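You operate a simulated robot arm through the tools that you are given. There is no shell and no other tool.

Carry out the task below with a simulated robot arm. There is one attempt and no reset: what you move stays moved.

JOB
Hold the volts of cell No. 95 on the multimeter and light its display.
Fine: cell in the holder, switch on, 20 V range.

Only the result counts: the job must be done as asked and must still hold three seconds after the hand-in. Knocking over, shifting, dropping, spilling or breaking anything else fails it.

ROBOT AND FRAMES
A 6-joint arm with a two-finger parallel gripper, fixed in place. Base frame: the origin is at the foot of the arm, x ahead of it, y to its left, z up; the work surface is at about z = 0.72. Lengths are in m, angles in rad, forces in N, time in s.
With the tool pointing down near the work surface it reaches from about 0.26 to 0.66 m from the base axis. Its first joint turns from -1.152 to 1.152 rad. Payload 2.9 kg.
Tool frame: the origin (TCP) lies between the finger pads and is the grasp point; the fingertips stand 0.03 m ahead of it; z points along the fingers, y is the line along which they close. The gripper opens to 0.11 m. The fingers are 0.02 m wide and 0.01 m thick; the gripper's body (0.048 by 0.112 m) begins 0.055 m behind the TCP.
Orientation is that of the tool frame in the base frame, as a unit quaternion [w, x, y, z]. With the fingers straight down and closing along the base's y, the tool's x points along the base's -x, its y along +y and its z along -z.

CONTROLS
- The arm moves only by the tool apply_moves. Its argument "increments" is a list of rows, each an object (a shift or turn left out is 0, a gripper value left out holds the last) with "delta_pos": the shift along the base's x, y, z in units of 50 mm (1.0 is 50 mm), a list of three; "dr": the turn, a rotation vector about the base's x, y, z in units of 4 degrees (1.0 is 4 degrees), a list of three; "claw": the opening, from 0 (shut) to 1 (fully open). In form: [{"delta_pos": [dx, dy, dz], "dr": [rx, ry, rz], "claw": claw}, ...]. A call has 1 to 20 rows; each row shifts and turns the commanded pose from where the row before left it. A call with a number of a shift or a turn outside -1 to 1 is refused whole. Rows are played at 5 a second. More than 0.05 m and 0.15 rad between two rows, or a gripper value outside its range, and nothing of the call is played. Where a pose cannot be reached the arm comes as near as it can. A force on the tool above 40 N (or 10 N above the force at the start of the call, whichever is more), or a blocked arm, ends the call early, and 0.2 s more pass. The fingers move at their own pace (about 0.108 m/s each) and stop on an object; they squeeze with about 39 N. The grip force told is the motor's: it shows also when the fingers shut on nothing. Time passes only in rows, and 0.2 s behind the last, so rows that do not move let the fingers close. The reply holds the time, the measured pose of the TCP, the force on the tool along the base axes, the opening and the grip force, in the units named above and with some noise, with the torque about the TCP (base axes, N m) and any sound that the robot's microphone picked up.
- Cameras (640 x 400 px; columns grow to the right, rows downward): "scene" is fixed at [0.0493, 0.416, 1.3858]; the picture's right is [-0.94, -0.35, 0.00], its down [-0.19, 0.52, -0.83] and it looks along [0.29, -0.78, -0.55] (base axes); focal length 355 px, centre (320, 200). "wrist" rides on the gripper at [0.072, 0.017, -0.103] in the tool frame; the picture's right is [-0.23, 0.97, 0.00], its down [-0.76, -0.18, -0.62] and it looks along [-0.61, -0.14, 0.78] (tool axes); focal length 222 px, centre (320, 200). There is no depth. A picture from a camera that has moved, and an enlarged one, comes with that camera's place and axes in the base frame and with its lens.
- get_image(camera): a new picture of that camera. The clock stands still meanwhile.
- inspect(camera, box): a new picture of the part [left, top, right, bottom] of that camera's present view, enlarged. The clock stands still meanwhile.
- job_done(): hands the job in; it is judged then, once.

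Places have to be worked out from the pictures, the camera data and where the tool is seen. Open the gripper and draw the arm clear of the work before you hand the job in, unless the task says otherwise.

The tools are called after "Emit:" by a JSON object that holds its "op" and its "data". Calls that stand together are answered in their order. apply_moves: Moves the arm, as the interface text tells. Its arguments: {"type":"object","properties":{"increments":{"type":"array","items":{"type":"object","properties":{"delta_pos":{"type":"array","items":{"type":"number"}},"dr":{"type":"array","items":{"type":"number"}},"claw":{"type":"number"}}}}},"required":["increments"]} The other tools are called the same way: get_image (camera) takes a picture; inspect (camera, box) takes an enlarged picture of a part of a camera's view; job_done () hands the job in.

At the start:

```text
time: 0.0
tool_pos: [0.4403, -0.2808, 1.1307]
tcp_rot: [0.0, 0.0, 1.0, 0.0]
wrist_force: [-0.3, -0.3, -0.6]
torque: [0.05, -0.01, 0.0]
finger_gap: 0.1101
grasp_force: 0.0
```

scene: 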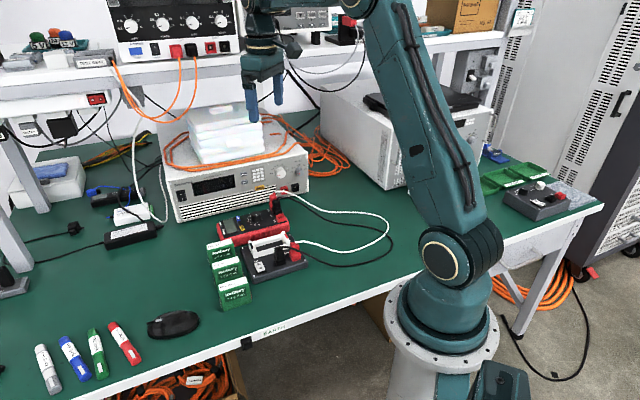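
wrist: 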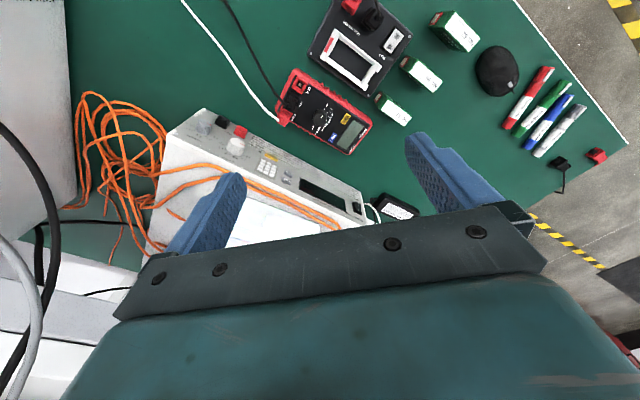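

I'll look closely at the meter, the holder and the cells first.

Emit:
{"op": "inspect", "data": {"camera": "scene", "box": [190, 180, 330, 320]}}

Emit:
{"op": "inspect", "data": {"camera": "wrist", "box": [260, 0, 480, 160]}}

Emit:
{"op": "inspect", "data": {"camera": "scene", "box": [470, 140, 610, 230]}}

```text
2.86 times, centred on (260, 250) of scene
camera zoom: at [0.0493, 0.416, 1.3858], right [-0.94, -0.35, 0.0], down [-0.19, 0.52, -0.83], along [0.29, -0.78, -0.55], focal length 1014 px, centre (491, 57)
```

zoom: 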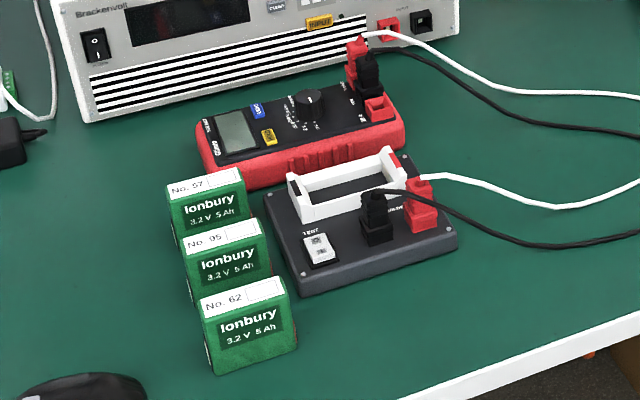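

```text
2.50 times, centred on (370, 80) of wrist
camera zoom: at [0.3679, -0.2652, 1.2364], right [0.23, 0.97, 0.0], down [0.76, -0.18, 0.62], along [0.61, -0.14, -0.78], focal length 555 px, centre (195, 500)
```

zoom: 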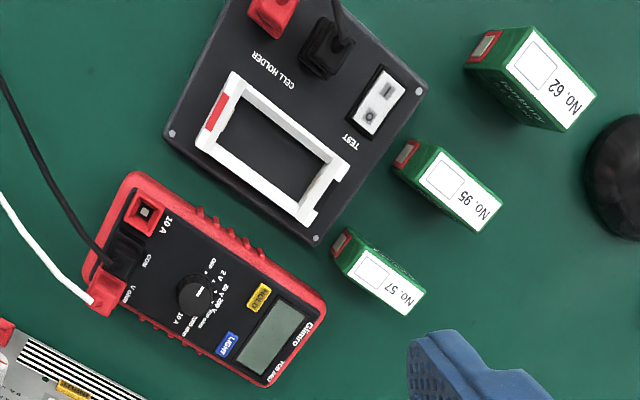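

```text
4.44 times, centred on (540, 185) of scene
camera zoom: at [0.0493, 0.416, 1.3858], right [-0.94, -0.35, 0.0], down [-0.19, 0.52, -0.83], along [0.29, -0.78, -0.55], focal length 1578 px, centre (-658, 267)
```

zoom: 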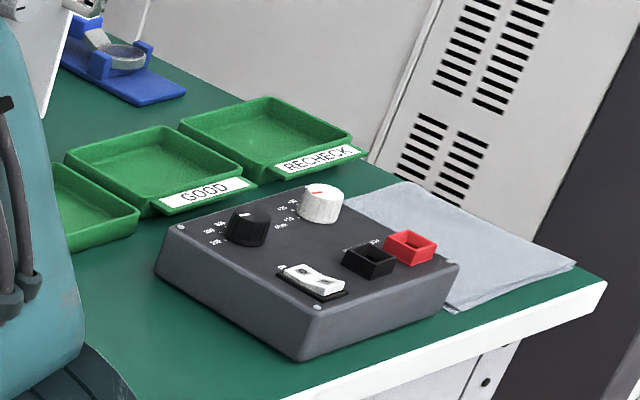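

The meter sits at about (0.52, -0.29), the holder at about (0.43, -0.20), and cell 95 is the middle one at about (0.49, -0.09). I'll move the wrist camera closer for a better view, staying high.

Emit:
{"op": "apply_moves", "data": {"increments": [{"delta_pos": [-0.33, 0.5, -0.5]}, {"delta_pos": [-0.33, 0.5, -0.5]}, {"delta_pos": [-0.33, 0.5, -0.5]}, {"delta_pos": [-0.33, 0.5, -0.5]}, {"delta_pos": [-0.33, 0.5, -0.5]}, {"delta_pos": [-0.33, 0.5, -0.5]}, {}]}}

Emit:
{"op": "get_image", "data": {"camera": "wrist"}}

Emit:
{"op": "get_image", "data": {"camera": "scene"}}

```text
time: 1.6
tool_pos: [0.3392, -0.1303, 0.983]
tcp_rot: [-0.001, 0.0, 1.0, 0.0]
wrist_force: [-0.5, -1.1, -0.1]
torque: [-0.02, 0.01, 0.02]
finger_gap: 0.11
grasp_force: 0.1
```

```text
taken
camera wrist: at [0.2682, -0.115, 1.087], right [0.23, 0.97, 0.0], down [0.76, -0.18, 0.62], along [0.61, -0.14, -0.78], focal length 222 px, centre (320, 200)
```

wrist: 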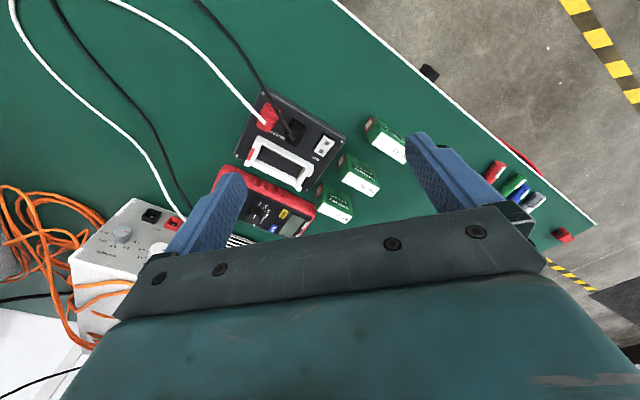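

```text
taken
```

scene: 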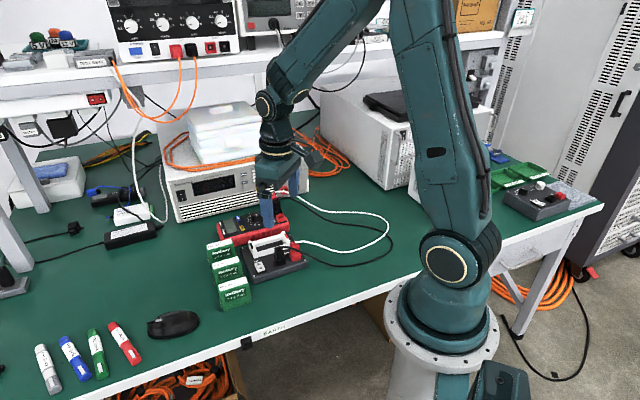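

The view is clear, so I'll enlarge the holder, cells and meter.

Emit:
{"op": "inspect", "data": {"camera": "wrist", "box": [310, 100, 420, 230]}}

Emit:
{"op": "inspect", "data": {"camera": "wrist", "box": [220, 80, 350, 200]}}

Emit:
{"op": "inspect", "data": {"camera": "wrist", "box": [200, 150, 340, 250]}}

```text
3.08 times, centred on (365, 165) of wrist
camera zoom: at [0.2682, -0.115, 1.087], right [0.23, 0.97, 0.0], down [0.76, -0.18, 0.62], along [0.61, -0.14, -0.78], focal length 684 px, centre (182, 308)
```

zoom: 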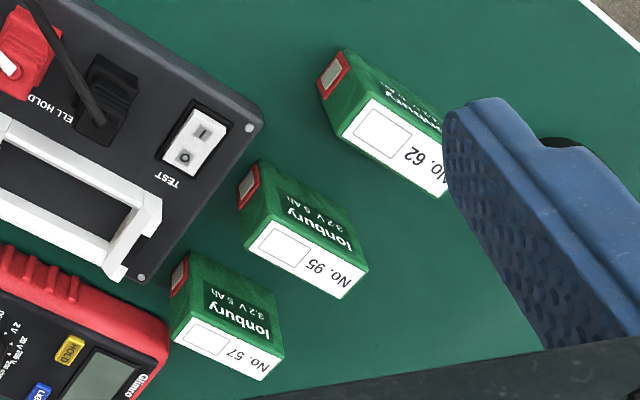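

```text
3.33 times, centred on (285, 140) of wrist
camera zoom: at [0.2682, -0.115, 1.087], right [0.23, 0.97, 0.0], down [0.76, -0.18, 0.62], along [0.61, -0.14, -0.78], focal length 740 px, centre (437, 400)
```

zoom: 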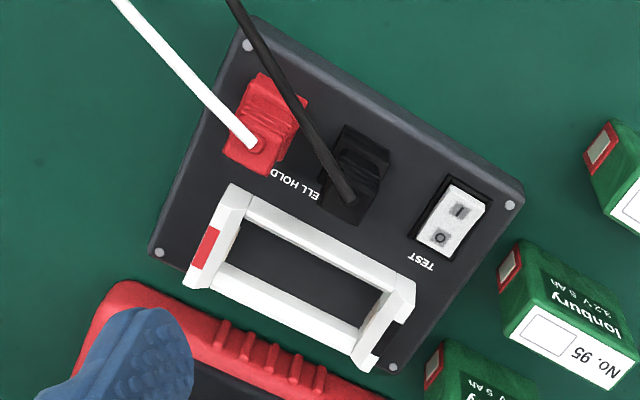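

```text
4.00 times, centred on (270, 200) of wrist
camera zoom: at [0.2682, -0.115, 1.087], right [0.23, 0.97, 0.0], down [0.76, -0.18, 0.62], along [0.61, -0.14, -0.78], focal length 888 px, centre (520, 200)
```

zoom: 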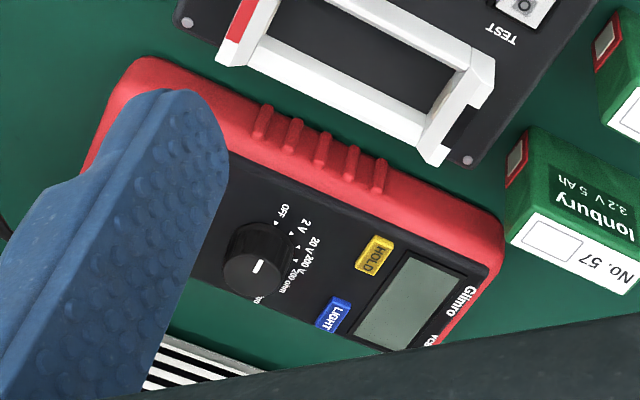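

Cell 95 and the cradle both run at about 45°, and their red ends are on the same side. I'll take tighter views for accuracy.

Emit:
{"op": "inspect", "data": {"camera": "scene", "box": [240, 225, 310, 285]}}

Emit:
{"op": "inspect", "data": {"camera": "scene", "box": [210, 205, 290, 250]}}

Emit:
{"op": "inspect", "data": {"camera": "scene", "box": [200, 235, 260, 315]}}

Emit:
{"op": "inspect", "data": {"camera": "wrist", "box": [230, 120, 310, 195]}}

Emit:
{"op": "inspect", "data": {"camera": "wrist", "box": [330, 145, 390, 205]}}

```text
6.67 times, centred on (275, 255) of scene
camera zoom: at [0.0493, 0.4161, 1.3858], right [-0.94, -0.35, 0.0], down [-0.19, 0.52, -0.83], along [0.29, -0.78, -0.55], focal length 2366 px, centre (620, -167)
```

zoom: 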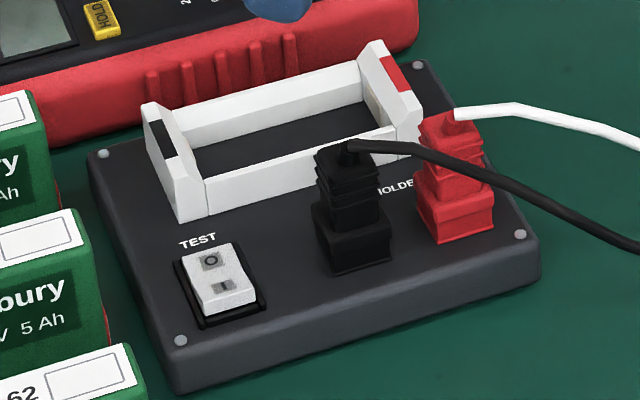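

```text
8.00 times, centred on (250, 228) of scene
camera zoom: at [0.0493, 0.4161, 1.3858], right [-0.94, -0.35, 0.0], down [-0.19, 0.52, -0.83], along [0.29, -0.78, -0.55], focal length 2840 px, centre (880, -20)
```

zoom: 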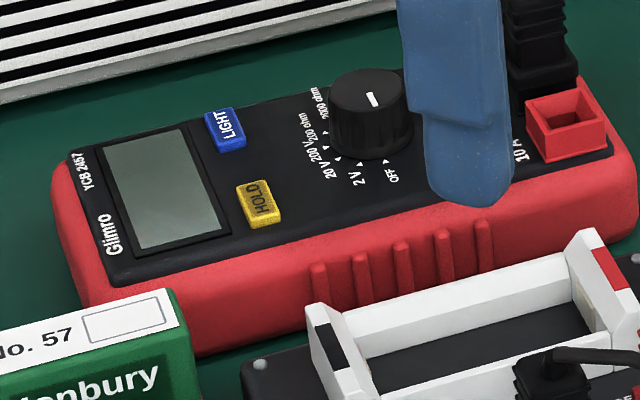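

```text
5.00 times, centred on (230, 275) of scene
camera zoom: at [0.0493, 0.4161, 1.3858], right [-0.94, -0.35, 0.0], down [-0.19, 0.52, -0.83], along [0.29, -0.78, -0.55], focal length 1775 px, centre (770, -175)
```

zoom: 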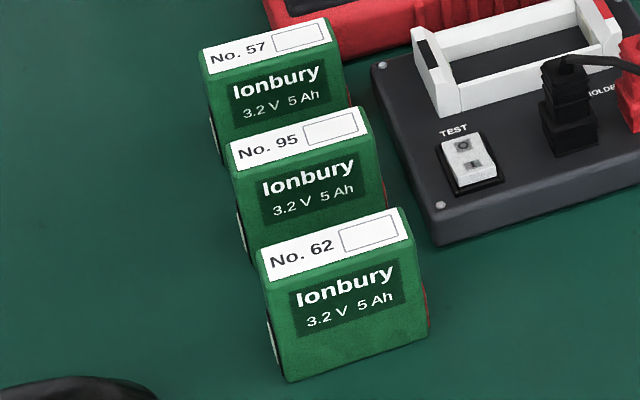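

```text
5.33 times, centred on (270, 158) of wrist
camera zoom: at [0.2682, -0.115, 1.087], right [0.23, 0.97, 0.0], down [0.76, -0.18, 0.62], along [0.61, -0.14, -0.78], focal length 1185 px, centre (587, 427)
```

zoom: 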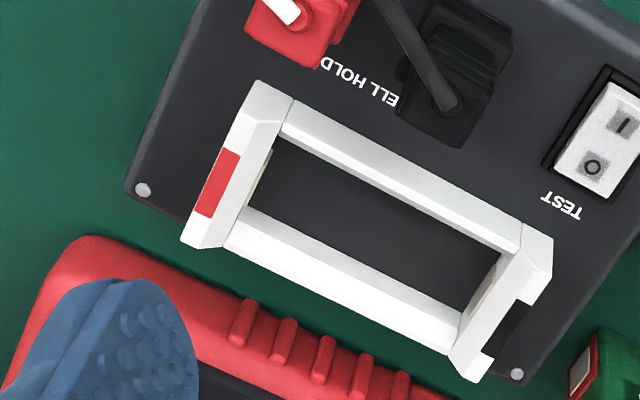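

```text
6.67 times, centred on (360, 175) of wrist
camera zoom: at [0.2682, -0.115, 1.087], right [0.23, 0.97, 0.0], down [0.76, -0.18, 0.62], along [0.61, -0.14, -0.78], focal length 1481 px, centre (53, 367)
```

zoom: 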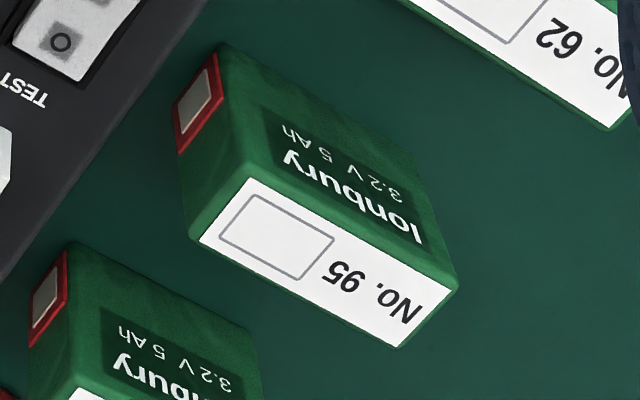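

The cell has its red terminal low on one end, which matches the red-marked cradle end. I'll turn the tool +45° about z, so the fingers close across the cell's thickness, and hover nearer.

Emit:
{"op": "apply_moves", "data": {"increments": [{"delta_pos": [0.2, 0.03, -0.14], "dr": [0, 0, 0.9375]}, {"delta_pos": [0.2, 0.03, -0.14], "dr": [0, 0, 0.9375]}, {"delta_pos": [0.2, 0.03, -0.14], "dr": [0, 0, 0.9375]}, {"delta_pos": [0.2, 0.03, -0.14], "dr": [0, 0, 0.9375]}, {"delta_pos": [0.2, 0.03, -0.14], "dr": [0, 0, 0.9375]}, {"delta_pos": [0.2, 0.03, -0.14], "dr": [0, 0, 0.9375]}, {"delta_pos": [0.2, 0.03, -0.14], "dr": [0, 0, 0.9375]}, {"delta_pos": [0.2, 0.03, -0.14], "dr": [0, 0, 0.9375]}, {"delta_pos": [0.2, 0.03, -0.14], "dr": [0, 0, 0.9375]}, {"delta_pos": [0.2, 0.03, -0.14], "dr": [0, 0, 0.9375]}, {"delta_pos": [0.2, 0.03, -0.14], "dr": [0, 0, 0.9375]}, {"delta_pos": [0.2, 0.03, -0.14], "dr": [0, 0, 0.9375]}, {}]}}

Emit:
{"op": "get_image", "data": {"camera": "wrist"}}

Emit:
{"op": "get_image", "data": {"camera": "scene"}}

```text
time: 4.4
tool_pos: [0.4605, -0.113, 0.8977]
tcp_rot: [0.0, -0.383, 0.924, 0.001]
wrist_force: [0.5, 0.3, -0.4]
torque: [-0.02, 0.02, 0.03]
finger_gap: 0.1104
grasp_force: 0.1
```

```text
taken
camera wrist: at [0.3985, -0.1535, 1.0032], right [-0.53, 0.85, 0.0], down [0.66, 0.41, 0.62], along [0.53, 0.33, -0.78], focal length 222 px, centre (320, 200)
```

wrist: 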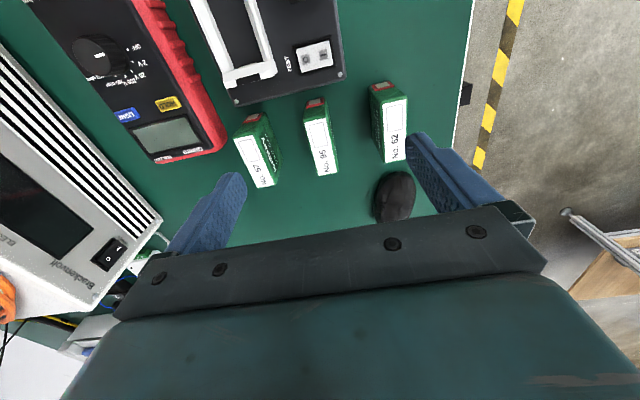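

```text
taken
```

scene: 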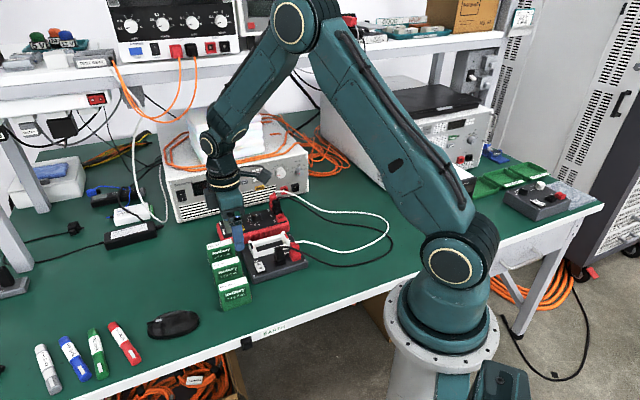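

I have a good view along the bench pieces, so I'll zoom in for measurement.

Emit:
{"op": "inspect", "data": {"camera": "wrist", "box": [220, 75, 420, 200]}}

Emit:
{"op": "inspect", "data": {"camera": "wrist", "box": [180, 0, 360, 112]}}

Emit:
{"op": "inspect", "data": {"camera": "wrist", "box": [40, 10, 240, 170]}}

```text
3.20 times, centred on (320, 138) of wrist
camera zoom: at [0.3985, -0.1535, 1.0032], right [-0.53, 0.85, 0.0], down [0.66, 0.41, 0.62], along [0.53, 0.33, -0.78], focal length 711 px, centre (320, 400)
```

zoom: 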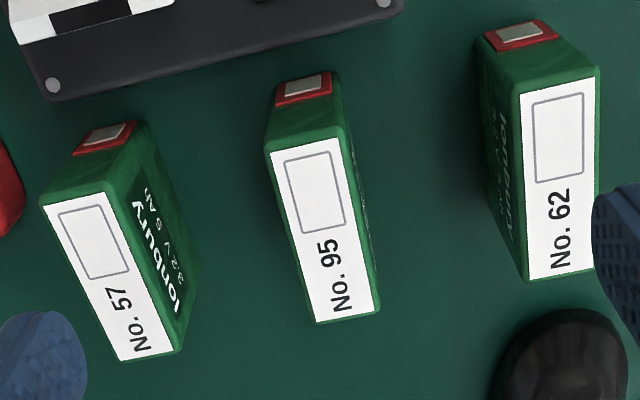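

```text
3.56 times, centred on (270, 56) of wrist
camera zoom: at [0.3985, -0.1535, 1.0032], right [-0.53, 0.85, 0.0], down [0.66, 0.41, 0.62], along [0.53, 0.33, -0.78], focal length 790 px, centre (498, 712)
```

zoom: 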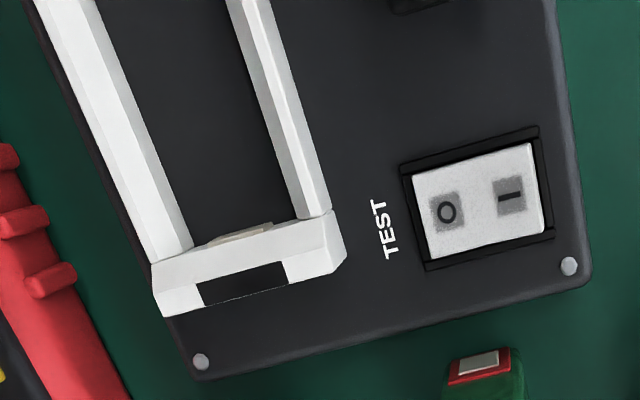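

```text
2.50 times, centred on (140, 90) of wrist
camera zoom: at [0.3985, -0.1535, 1.0032], right [-0.53, 0.85, 0.0], down [0.66, 0.41, 0.62], along [0.53, 0.33, -0.78], focal length 555 px, centre (770, 475)
```

zoom: 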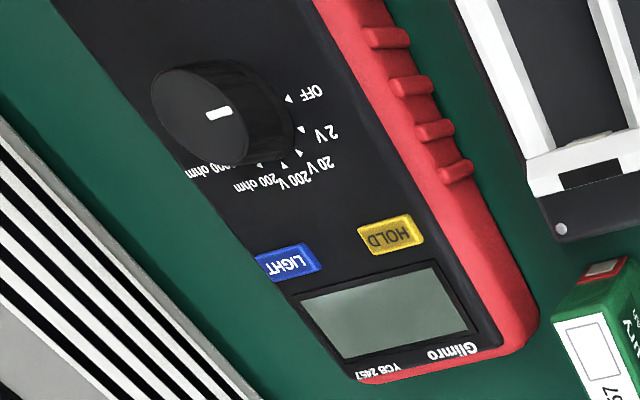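

Cell 95's top is at about (0.485, -0.097, 0.79), 24 mm thick and at 45°. Next I'll hover near the cradle, empty-handed, to measure it the same way.

Emit:
{"op": "apply_moves", "data": {"increments": [{"delta_pos": [-0.33, -0.59, 0.15]}, {"delta_pos": [-0.33, -0.59, 0.1]}, {"delta_pos": [-0.33, -0.59, 0]}, {"delta_pos": [-0.33, -0.59, 0]}, {}]}}

Emit:
{"op": "get_image", "data": {"camera": "wrist"}}

Emit:
{"op": "inspect", "data": {"camera": "wrist", "box": [220, 70, 420, 195]}}

Emit:
{"op": "inspect", "data": {"camera": "scene", "box": [240, 225, 310, 285]}}

```text
time: 5.6
tool_pos: [0.3946, -0.2321, 0.9092]
tcp_rot: [0.0, -0.383, 0.924, 0.0]
wrist_force: [-0.9, 0.1, 0.6]
torque: [-0.01, -0.02, -0.02]
finger_gap: 0.1099
grasp_force: 0.1
```

```text
taken
camera wrist: at [0.3332, -0.2722, 1.0134], right [-0.53, 0.85, 0.0], down [0.66, 0.41, 0.62], along [0.53, 0.33, -0.78], focal length 222 px, centre (320, 200)
```

wrist: 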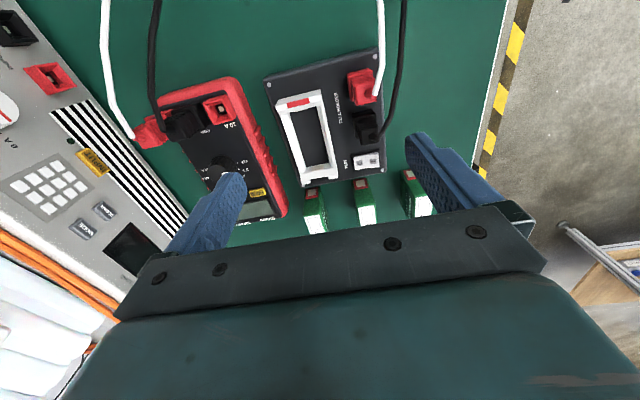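

```text
3.20 times, centred on (320, 132) of wrist
camera zoom: at [0.3332, -0.2722, 1.0134], right [-0.53, 0.85, 0.0], down [0.66, 0.41, 0.62], along [0.53, 0.33, -0.78], focal length 711 px, centre (320, 416)
```

zoom: 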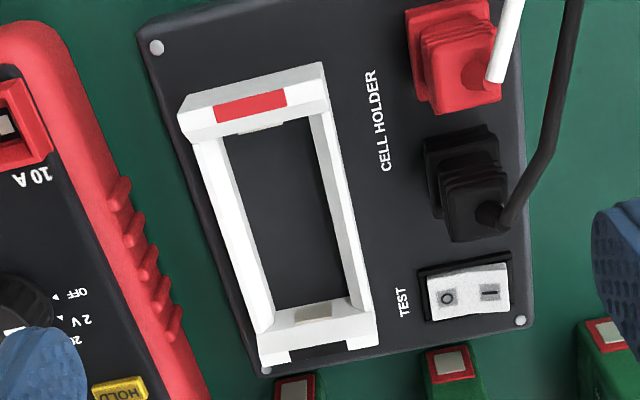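

```text
6.67 times, centred on (275, 255) of scene
camera zoom: at [0.0493, 0.416, 1.3858], right [-0.94, -0.35, 0.0], down [-0.19, 0.52, -0.83], along [0.29, -0.78, -0.55], focal length 2366 px, centre (620, -167)
```

zoom: 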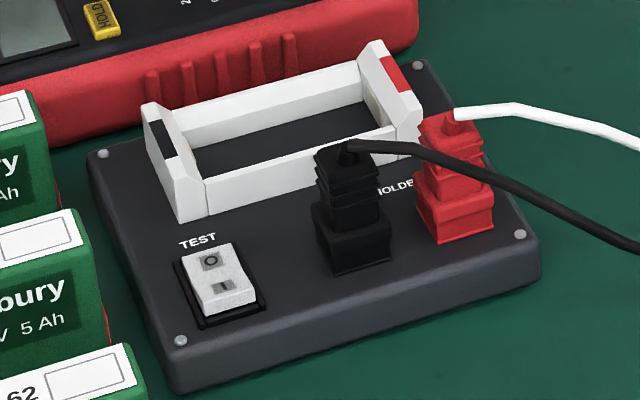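

The cradle is centred at about (0.432, -0.223) at 44–45°, and the plugs are well clear of it. I'll set the fingers to 55 mm, go above cell 95, and come partway down to check alignment.

Emit:
{"op": "apply_moves", "data": {"increments": [{"delta_pos": [0.452, 0.6755, 0], "claw": 0.5}, {"delta_pos": [0.452, 0.6755, 0]}, {"delta_pos": [0.452, 0.6755, 0]}, {"delta_pos": [0.452, 0.6755, 0]}, {}, {"delta_pos": [0, 0, -0.6]}, {"delta_pos": [0, 0, -0.6]}, {}]}}

Emit:
{"op": "get_image", "data": {"camera": "wrist"}}

Emit:
{"op": "inspect", "data": {"camera": "scene", "box": [180, 210, 280, 320]}}

```text
time: 7.4
tool_pos: [0.4856, -0.0956, 0.8491]
tcp_rot: [0.0, -0.383, 0.924, 0.0]
wrist_force: [-0.3, 0.1, 0.5]
torque: [0.01, 0.03, 0.0]
finger_gap: 0.055
grasp_force: 0.1
```

```text
taken
camera wrist: at [0.4226, -0.1358, 0.9539], right [-0.53, 0.85, 0.0], down [0.66, 0.41, 0.62], along [0.53, 0.33, -0.78], focal length 222 px, centre (320, 200)
```

wrist: 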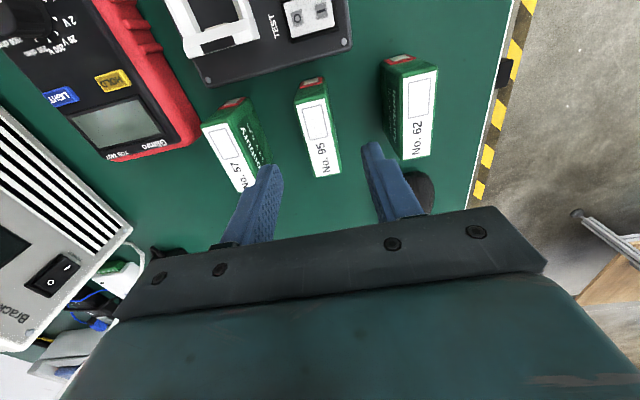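

```text
3.64 times, centred on (230, 265) of scene
camera zoom: at [0.0493, 0.416, 1.3858], right [-0.94, -0.35, 0.0], down [-0.19, 0.52, -0.83], along [0.29, -0.78, -0.55], focal length 1291 px, centre (647, -36)
```

zoom: 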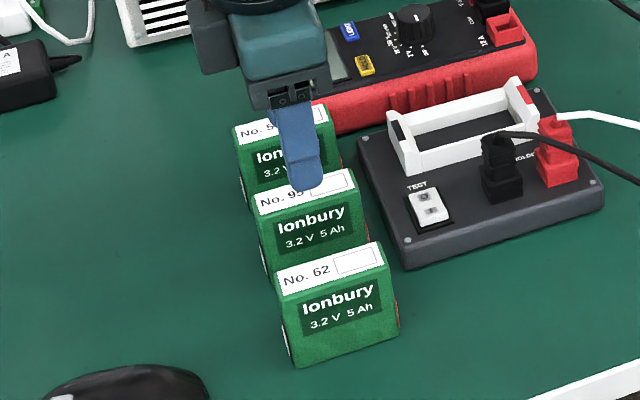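

The fingers straddle the cell. I'll take a zoomed check of its position along its length before going down.

Emit:
{"op": "inspect", "data": {"camera": "wrist", "box": [270, 70, 390, 190]}}

```text
3.33 times, centred on (330, 130) of wrist
camera zoom: at [0.4226, -0.1358, 0.9539], right [-0.53, 0.85, 0.0], down [0.66, 0.41, 0.62], along [0.53, 0.33, -0.78], focal length 740 px, centre (287, 433)
```

zoom: 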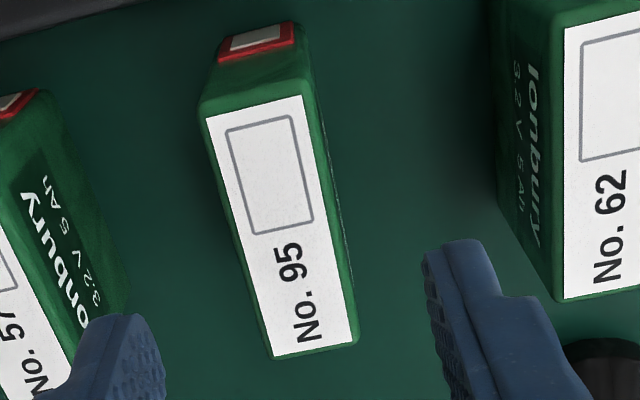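

The cell centre comes out at (0.485, -0.097) and the TCP is within a millimetre or two of it. I'll descend to TCP z ≈ 0.785 and close on it.

Emit:
{"op": "apply_moves", "data": {"increments": [{"delta_pos": [0, 0, -0.45]}, {"delta_pos": [0, 0, -0.45]}, {"delta_pos": [0, 0, -0.38]}, {}, {"claw": 0}, {}, {}, {}]}}

Emit:
{"op": "get_image", "data": {"camera": "wrist"}}

Emit:
{"op": "inspect", "data": {"camera": "scene", "box": [180, 210, 280, 320]}}

```text
time: 9.2
tool_pos: [0.4841, -0.096, 0.7853]
tcp_rot: [0.0, -0.382, 0.924, 0.001]
wrist_force: [0.2, 0.4, -0.2]
torque: [0.0, -0.05, 0.01]
finger_gap: 0.0255
grasp_force: 39.1
```

```text
taken
camera wrist: at [0.4216, -0.1363, 0.8893], right [-0.53, 0.85, 0.0], down [0.66, 0.41, 0.62], along [0.53, 0.33, -0.78], focal length 222 px, centre (320, 200)
```

wrist: 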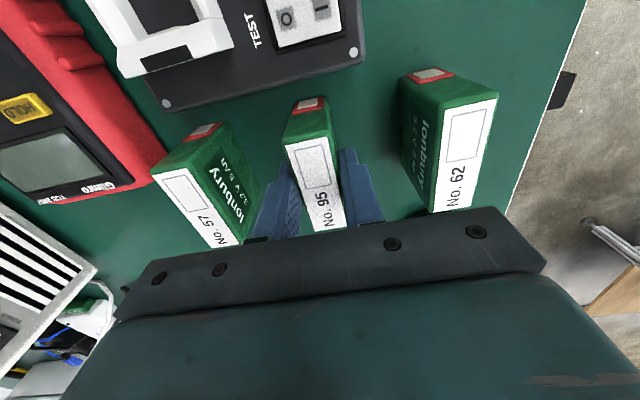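

```text
3.64 times, centred on (230, 265) of scene
camera zoom: at [0.0493, 0.416, 1.3858], right [-0.94, -0.35, 0.0], down [-0.19, 0.52, -0.83], along [0.29, -0.78, -0.55], focal length 1291 px, centre (647, -36)
```

zoom: 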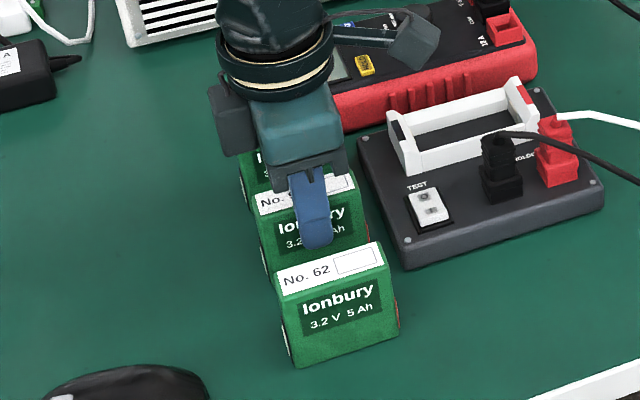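

The cell is gripped at 25.5 mm. I'll lift it straight up and carry it above the cradle, then check alignment.

Emit:
{"op": "apply_moves", "data": {"increments": [{"delta_pos": [0, 0, 0.5], "claw": 0}, {"delta_pos": [0, 0, 0.95]}, {"delta_pos": [0, 0, 0.95]}, {}, {"delta_pos": [-0.26, -0.635, 0]}, {"delta_pos": [-0.26, -0.635, 0]}, {"delta_pos": [-0.26, -0.635, 0]}, {"delta_pos": [-0.26, -0.635, 0]}, {}, {}]}}

Emit:
{"op": "get_image", "data": {"camera": "wrist"}}

Emit:
{"op": "inspect", "data": {"camera": "wrist", "box": [230, 70, 390, 230]}}

Emit:
{"op": "inspect", "data": {"camera": "scene", "box": [200, 180, 320, 300]}}

```text
time: 11.4
tool_pos: [0.4334, -0.221, 0.9056]
tcp_rot: [0.0, -0.382, 0.924, 0.0]
wrist_force: [0.6, -0.4, -2.5]
torque: [0.0, 0.0, 0.01]
finger_gap: 0.0256
grasp_force: 39.1
```

```text
taken
camera wrist: at [0.371, -0.2613, 1.0104], right [-0.53, 0.85, 0.0], down [0.66, 0.41, 0.62], along [0.53, 0.33, -0.78], focal length 222 px, centre (320, 200)
```

wrist: 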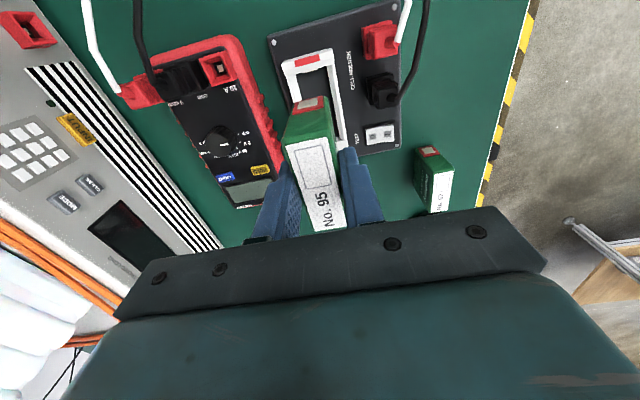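

```text
2.50 times, centred on (310, 150) of wrist
camera zoom: at [0.371, -0.2613, 1.0104], right [-0.53, 0.85, 0.0], down [0.66, 0.41, 0.62], along [0.53, 0.33, -0.78], focal length 555 px, centre (345, 325)
```

zoom: 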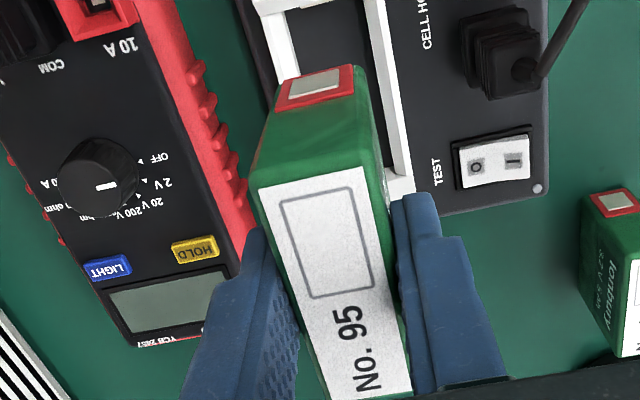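

```text
3.33 times, centred on (260, 240) of scene
camera zoom: at [0.0493, 0.416, 1.3858], right [-0.94, -0.35, 0.0], down [-0.19, 0.52, -0.83], along [0.29, -0.78, -0.55], focal length 1183 px, centre (520, 67)
```

zoom: 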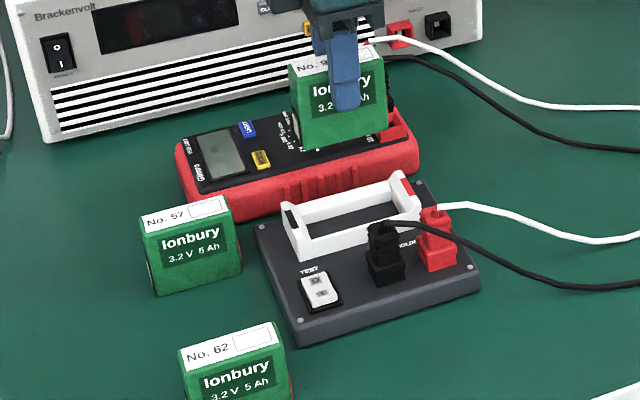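

The cell is steady and above the cradle. I'll nudge about 2 mm to the target and lower until its bottom is just above the cradle walls.

Emit:
{"op": "apply_moves", "data": {"increments": [{"delta_pos": [-0.03, -0.046, -0.5]}, {"delta_pos": [0, 0, -0.5]}, {}, {}]}}

Emit:
{"op": "inspect", "data": {"camera": "wrist", "box": [230, 50, 390, 210]}}

Emit:
{"op": "inspect", "data": {"camera": "scene", "box": [230, 190, 310, 270]}}

```text
time: 12.4
tool_pos: [0.4318, -0.2242, 0.8575]
tcp_rot: [-0.001, -0.383, 0.924, 0.0]
wrist_force: [-0.4, -0.5, -2.7]
torque: [0.01, 0.03, -0.02]
finger_gap: 0.0257
grasp_force: 39.1
```

```text
2.50 times, centred on (310, 130) of wrist
camera zoom: at [0.3694, -0.2647, 0.9616], right [-0.53, 0.85, 0.0], down [0.66, 0.41, 0.62], along [0.53, 0.33, -0.78], focal length 555 px, centre (345, 375)
```

zoom: 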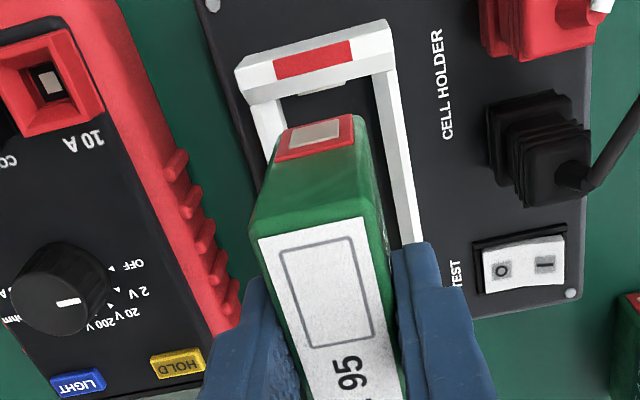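

```text
5.00 times, centred on (270, 230) of scene
camera zoom: at [0.0493, 0.416, 1.3858], right [-0.94, -0.35, 0.0], down [-0.19, 0.52, -0.83], along [0.29, -0.78, -0.55], focal length 1775 px, centre (570, 50)
```

zoom: 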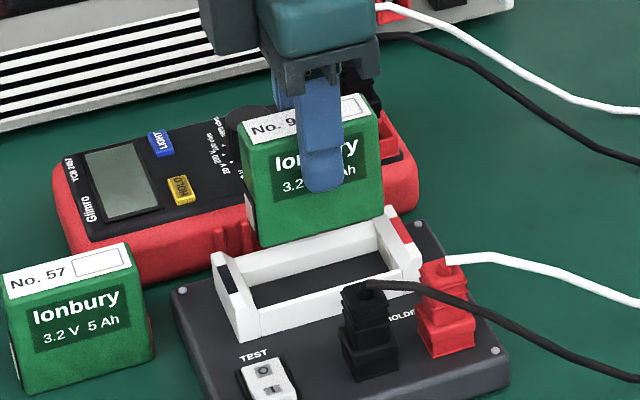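

Cell and cradle line up, with about 5 mm of gap at each end and about 2 mm per side. I'll lower slowly while watching the force.

Emit:
{"op": "apply_moves", "data": {"increments": [{"delta_pos": [0.01, 0.01, -0.2]}, {"delta_pos": [0, 0, -0.2]}, {"delta_pos": [0, 0, -0.2]}, {}]}}

Emit:
{"op": "inspect", "data": {"camera": "wrist", "box": [230, 50, 390, 210]}}

Emit:
{"op": "inspect", "data": {"camera": "scene", "box": [230, 200, 310, 280]}}

```text
time: 13.4
tool_pos: [0.4316, -0.2243, 0.8267]
tcp_rot: [-0.001, -0.382, 0.924, 0.0]
wrist_force: [-0.1, -1.1, -2.9]
torque: [0.0, -0.01, 0.0]
finger_gap: 0.0256
grasp_force: 38.7
```

```text
2.50 times, centred on (310, 130) of wrist
camera zoom: at [0.3686, -0.2647, 0.9312], right [-0.53, 0.85, 0.0], down [0.66, 0.41, 0.62], along [0.53, 0.33, -0.78], focal length 555 px, centre (345, 375)
```

zoom: 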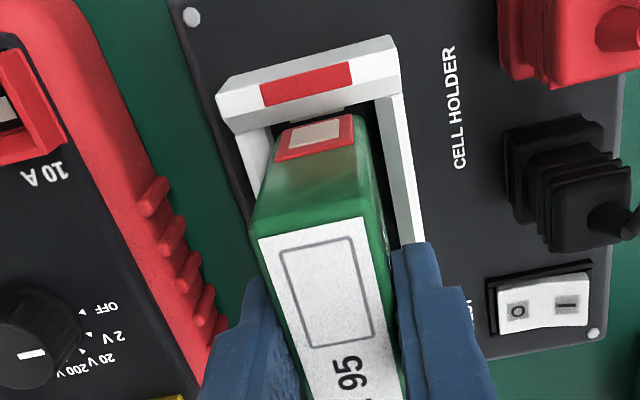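

```text
5.00 times, centred on (270, 240) of scene
camera zoom: at [0.0493, 0.416, 1.3858], right [-0.94, -0.35, 0.0], down [-0.19, 0.52, -0.83], along [0.29, -0.78, -0.55], focal length 1775 px, centre (570, 0)
```

zoom: 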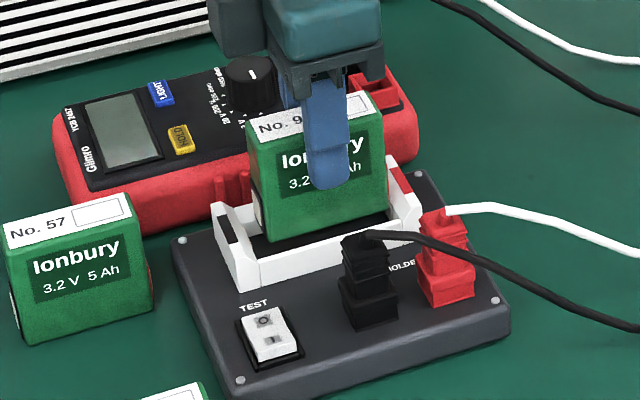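

The cell sits just at wall level. I'll zoom in to check the side gaps before inserting.

Emit:
{"op": "inspect", "data": {"camera": "wrist", "box": [280, 70, 345, 130]}}

Emit:
{"op": "inspect", "data": {"camera": "scene", "box": [253, 225, 293, 260]}}

```text
6.67 times, centred on (312, 100) of wrist
camera zoom: at [0.3686, -0.2647, 0.9312], right [-0.53, 0.85, 0.0], down [0.66, 0.41, 0.62], along [0.53, 0.33, -0.78], focal length 1481 px, centre (370, 867)
```

zoom: 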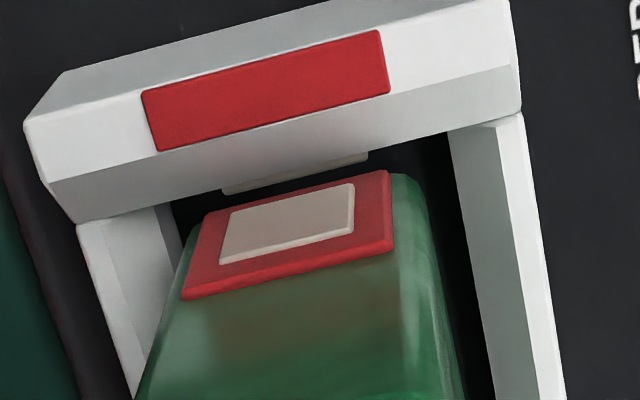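

```text
11.43 times, centred on (273, 242) of scene
camera zoom: at [0.0493, 0.416, 1.3858], right [-0.94, -0.35, 0.0], down [-0.19, 0.52, -0.83], along [0.29, -0.78, -0.55], focal length 4057 px, centre (857, -286)
```

zoom: 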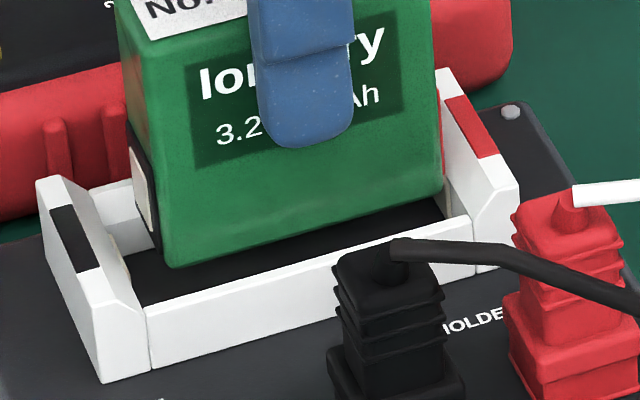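

The gaps are about 3 mm on the meter side, 5 mm on the other, and slightly tighter at the red end. I'll nudge about 1.5 mm to centre and then lower in small steps.

Emit:
{"op": "apply_moves", "data": {"increments": [{"delta_pos": [0.008, 0.032, 0]}, {}, {"delta_pos": [0, 0, -0.12]}, {"delta_pos": [0, 0, -0.1]}, {}]}}

Emit:
{"op": "inspect", "data": {"camera": "wrist", "box": [280, 70, 345, 130]}}

Emit:
{"op": "inspect", "data": {"camera": "scene", "box": [253, 225, 293, 260]}}

```text
time: 14.6
tool_pos: [0.4316, -0.2227, 0.8148]
tcp_rot: [0.0, -0.382, 0.924, 0.0]
wrist_force: [0.1, 0.5, -3.0]
torque: [-0.02, -0.02, 0.01]
finger_gap: 0.0255
grasp_force: 39.3
```

```text
6.67 times, centred on (312, 100) of wrist
camera zoom: at [0.3694, -0.2635, 0.92], right [-0.53, 0.85, 0.0], down [0.66, 0.41, 0.62], along [0.53, 0.33, -0.78], focal length 1481 px, centre (370, 867)
```

zoom: 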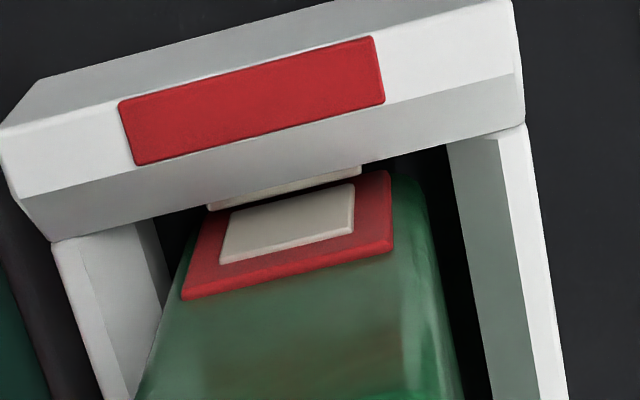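

```text
11.43 times, centred on (273, 242) of scene
camera zoom: at [0.0493, 0.416, 1.3858], right [-0.94, -0.35, 0.0], down [-0.19, 0.52, -0.83], along [0.29, -0.78, -0.55], focal length 4057 px, centre (857, -286)
```

zoom: 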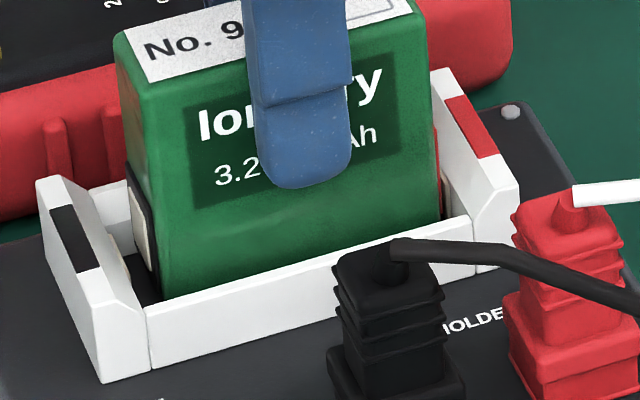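

Insertion is going cleanly. I'll continue down in small steps to the floor.

Emit:
{"op": "apply_moves", "data": {"increments": [{"delta_pos": [0, 0, -0.08]}, {"delta_pos": [0, 0, -0.06]}, {}]}}

Emit:
{"op": "inspect", "data": {"camera": "wrist", "box": [280, 70, 345, 130]}}

Emit:
{"op": "inspect", "data": {"camera": "scene", "box": [253, 225, 293, 260]}}

```text
time: 15.4
tool_pos: [0.4318, -0.2251, 0.8114]
tcp_rot: [0.0, -0.383, 0.924, -0.001]
wrist_force: [-11.7, 6.9, 35.1]
torque: [0.33, 0.44, 0.0]
finger_gap: 0.0262
grasp_force: 39.0
```

```text
6.67 times, centred on (312, 100) of wrist
camera zoom: at [0.3698, -0.264, 0.9148], right [-0.53, 0.85, 0.0], down [0.66, 0.41, 0.62], along [0.53, 0.33, -0.78], focal length 1481 px, centre (370, 867)
```

zoom: 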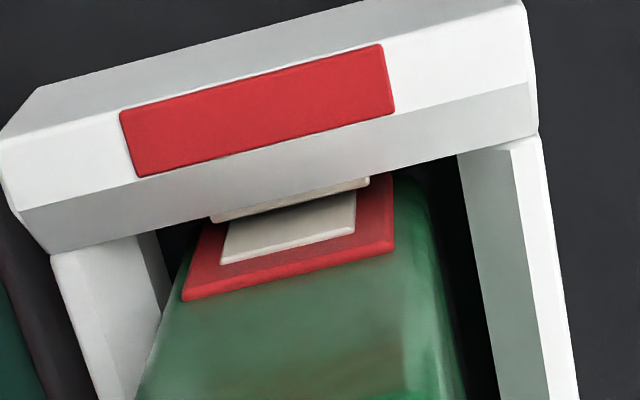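

```text
11.43 times, centred on (273, 242) of scene
camera zoom: at [0.0485, 0.4164, 1.3857], right [-0.94, -0.35, 0.0], down [-0.19, 0.52, -0.83], along [0.29, -0.78, -0.55], focal length 4057 px, centre (857, -286)
```

zoom: 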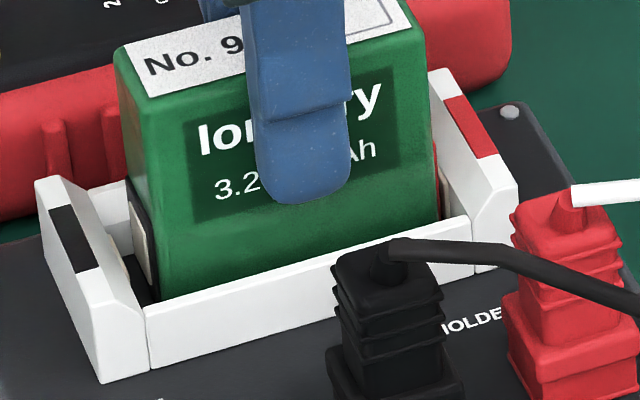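

There is a 35 N contact with the cell bottom at about 0.746, so it is on the holder floor. I'll ease the push by 3 mm, then open the fingers slightly and look.

Emit:
{"op": "apply_moves", "data": {"increments": [{"delta_pos": [0, 0, 0.06]}, {}]}}

Emit:
{"op": "inspect", "data": {"camera": "scene", "box": [240, 215, 310, 275]}}

```text
time: 16.0
tool_pos: [0.4318, -0.2222, 0.8113]
tcp_rot: [0.001, -0.382, 0.924, 0.0]
wrist_force: [-2.8, 0.0, 4.4]
torque: [0.11, -0.18, 0.03]
finger_gap: 0.0255
grasp_force: 38.8
```

```text
6.67 times, centred on (275, 245) of scene
camera zoom: at [0.0492, 0.4161, 1.3858], right [-0.94, -0.35, 0.0], down [-0.19, 0.52, -0.83], along [0.29, -0.78, -0.55], focal length 2366 px, centre (620, -100)
```

zoom: 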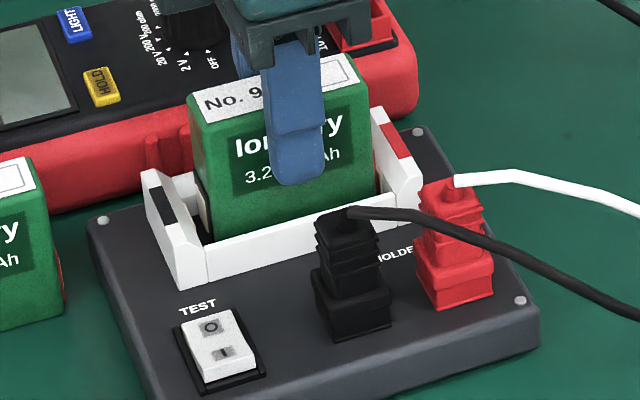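

The force is now small (about 4 N). I'll release with a modest opening and rise.

Emit:
{"op": "apply_moves", "data": {"increments": [{"claw": 0.4}, {}, {}, {}]}}

Emit:
{"op": "inspect", "data": {"camera": "scene", "box": [240, 215, 310, 275]}}

Emit:
{"op": "inspect", "data": {"camera": "wrist", "box": [230, 50, 390, 210]}}

```text
time: 17.0
tool_pos: [0.4317, -0.2232, 0.8107]
tcp_rot: [0.0, -0.382, 0.924, 0.001]
wrist_force: [-0.1, -0.1, 0.3]
torque: [0.0, -0.01, 0.03]
finger_gap: 0.044
grasp_force: 0.1
```

```text
6.67 times, centred on (275, 245) of scene
camera zoom: at [0.0493, 0.416, 1.3858], right [-0.94, -0.35, 0.0], down [-0.19, 0.52, -0.83], along [0.29, -0.78, -0.55], focal length 2366 px, centre (620, -100)
```

zoom: 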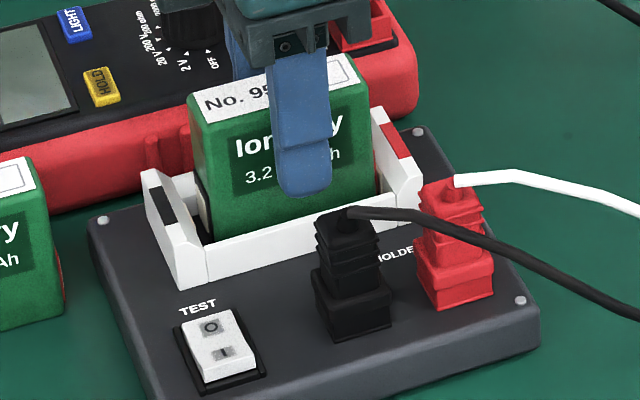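

```text
2.50 times, centred on (310, 130) of wrist
camera zoom: at [0.3701, -0.2639, 0.9156], right [-0.53, 0.85, 0.0], down [0.66, 0.41, 0.62], along [0.53, 0.33, -0.78], focal length 555 px, centre (345, 375)
```

zoom: 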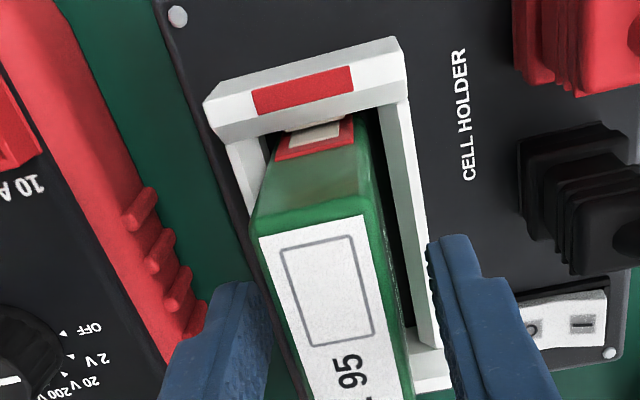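

Released with no movement of the cell. I'll rise straight up and view it.

Emit:
{"op": "apply_moves", "data": {"increments": [{"delta_pos": [0, 0, 0.5]}, {"delta_pos": [0, 0, 0.9]}, {"delta_pos": [0, 0, 0.9]}, {}]}}

Emit:
{"op": "get_image", "data": {"camera": "wrist"}}

Emit:
{"op": "inspect", "data": {"camera": "scene", "box": [210, 195, 310, 285]}}

Emit:
{"op": "inspect", "data": {"camera": "wrist", "box": [180, 50, 400, 200]}}

```text
time: 18.0
tool_pos: [0.4342, -0.2239, 0.9254]
tcp_rot: [0.0, -0.383, 0.924, 0.001]
wrist_force: [-0.6, 0.2, 0.1]
torque: [0.01, -0.03, 0.02]
finger_gap: 0.0439
grasp_force: 0.1
```

```text
taken
camera wrist: at [0.3722, -0.2636, 1.0298], right [-0.53, 0.85, 0.0], down [0.66, 0.41, 0.62], along [0.53, 0.33, -0.78], focal length 222 px, centre (320, 200)
```

wrist: 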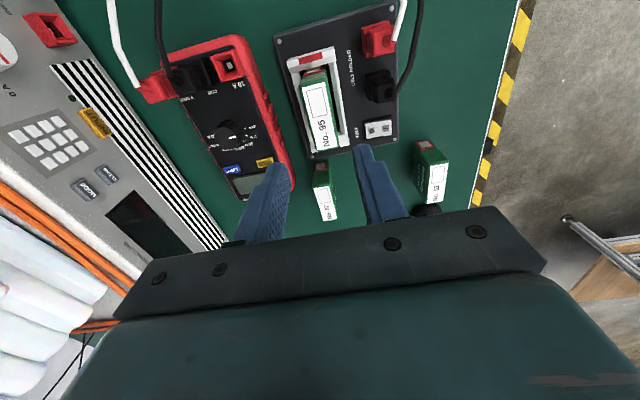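

```text
4.44 times, centred on (260, 240) of scene
camera zoom: at [0.0493, 0.4161, 1.3858], right [-0.94, -0.35, 0.0], down [-0.19, 0.52, -0.83], along [0.29, -0.78, -0.55], focal length 1578 px, centre (587, 22)
```

zoom: 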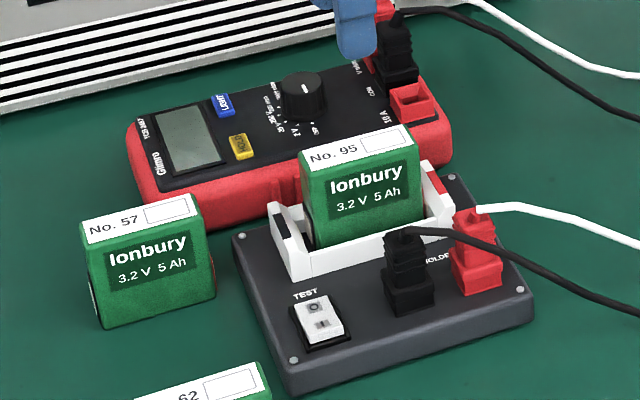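

```text
2.67 times, centred on (290, 125) of wrist
camera zoom: at [0.3722, -0.2636, 1.0298], right [-0.53, 0.85, 0.0], down [0.66, 0.41, 0.62], along [0.53, 0.33, -0.78], focal length 592 px, centre (400, 400)
```

zoom: 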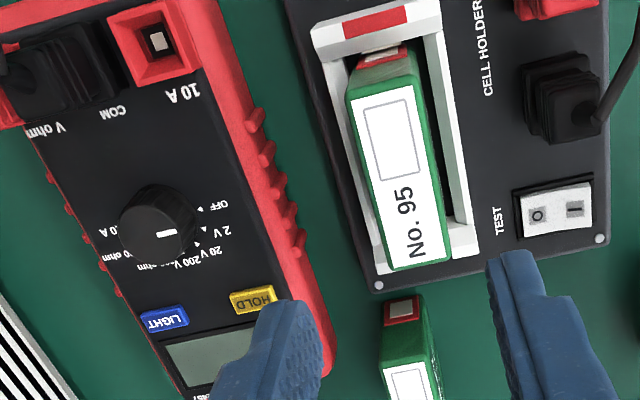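

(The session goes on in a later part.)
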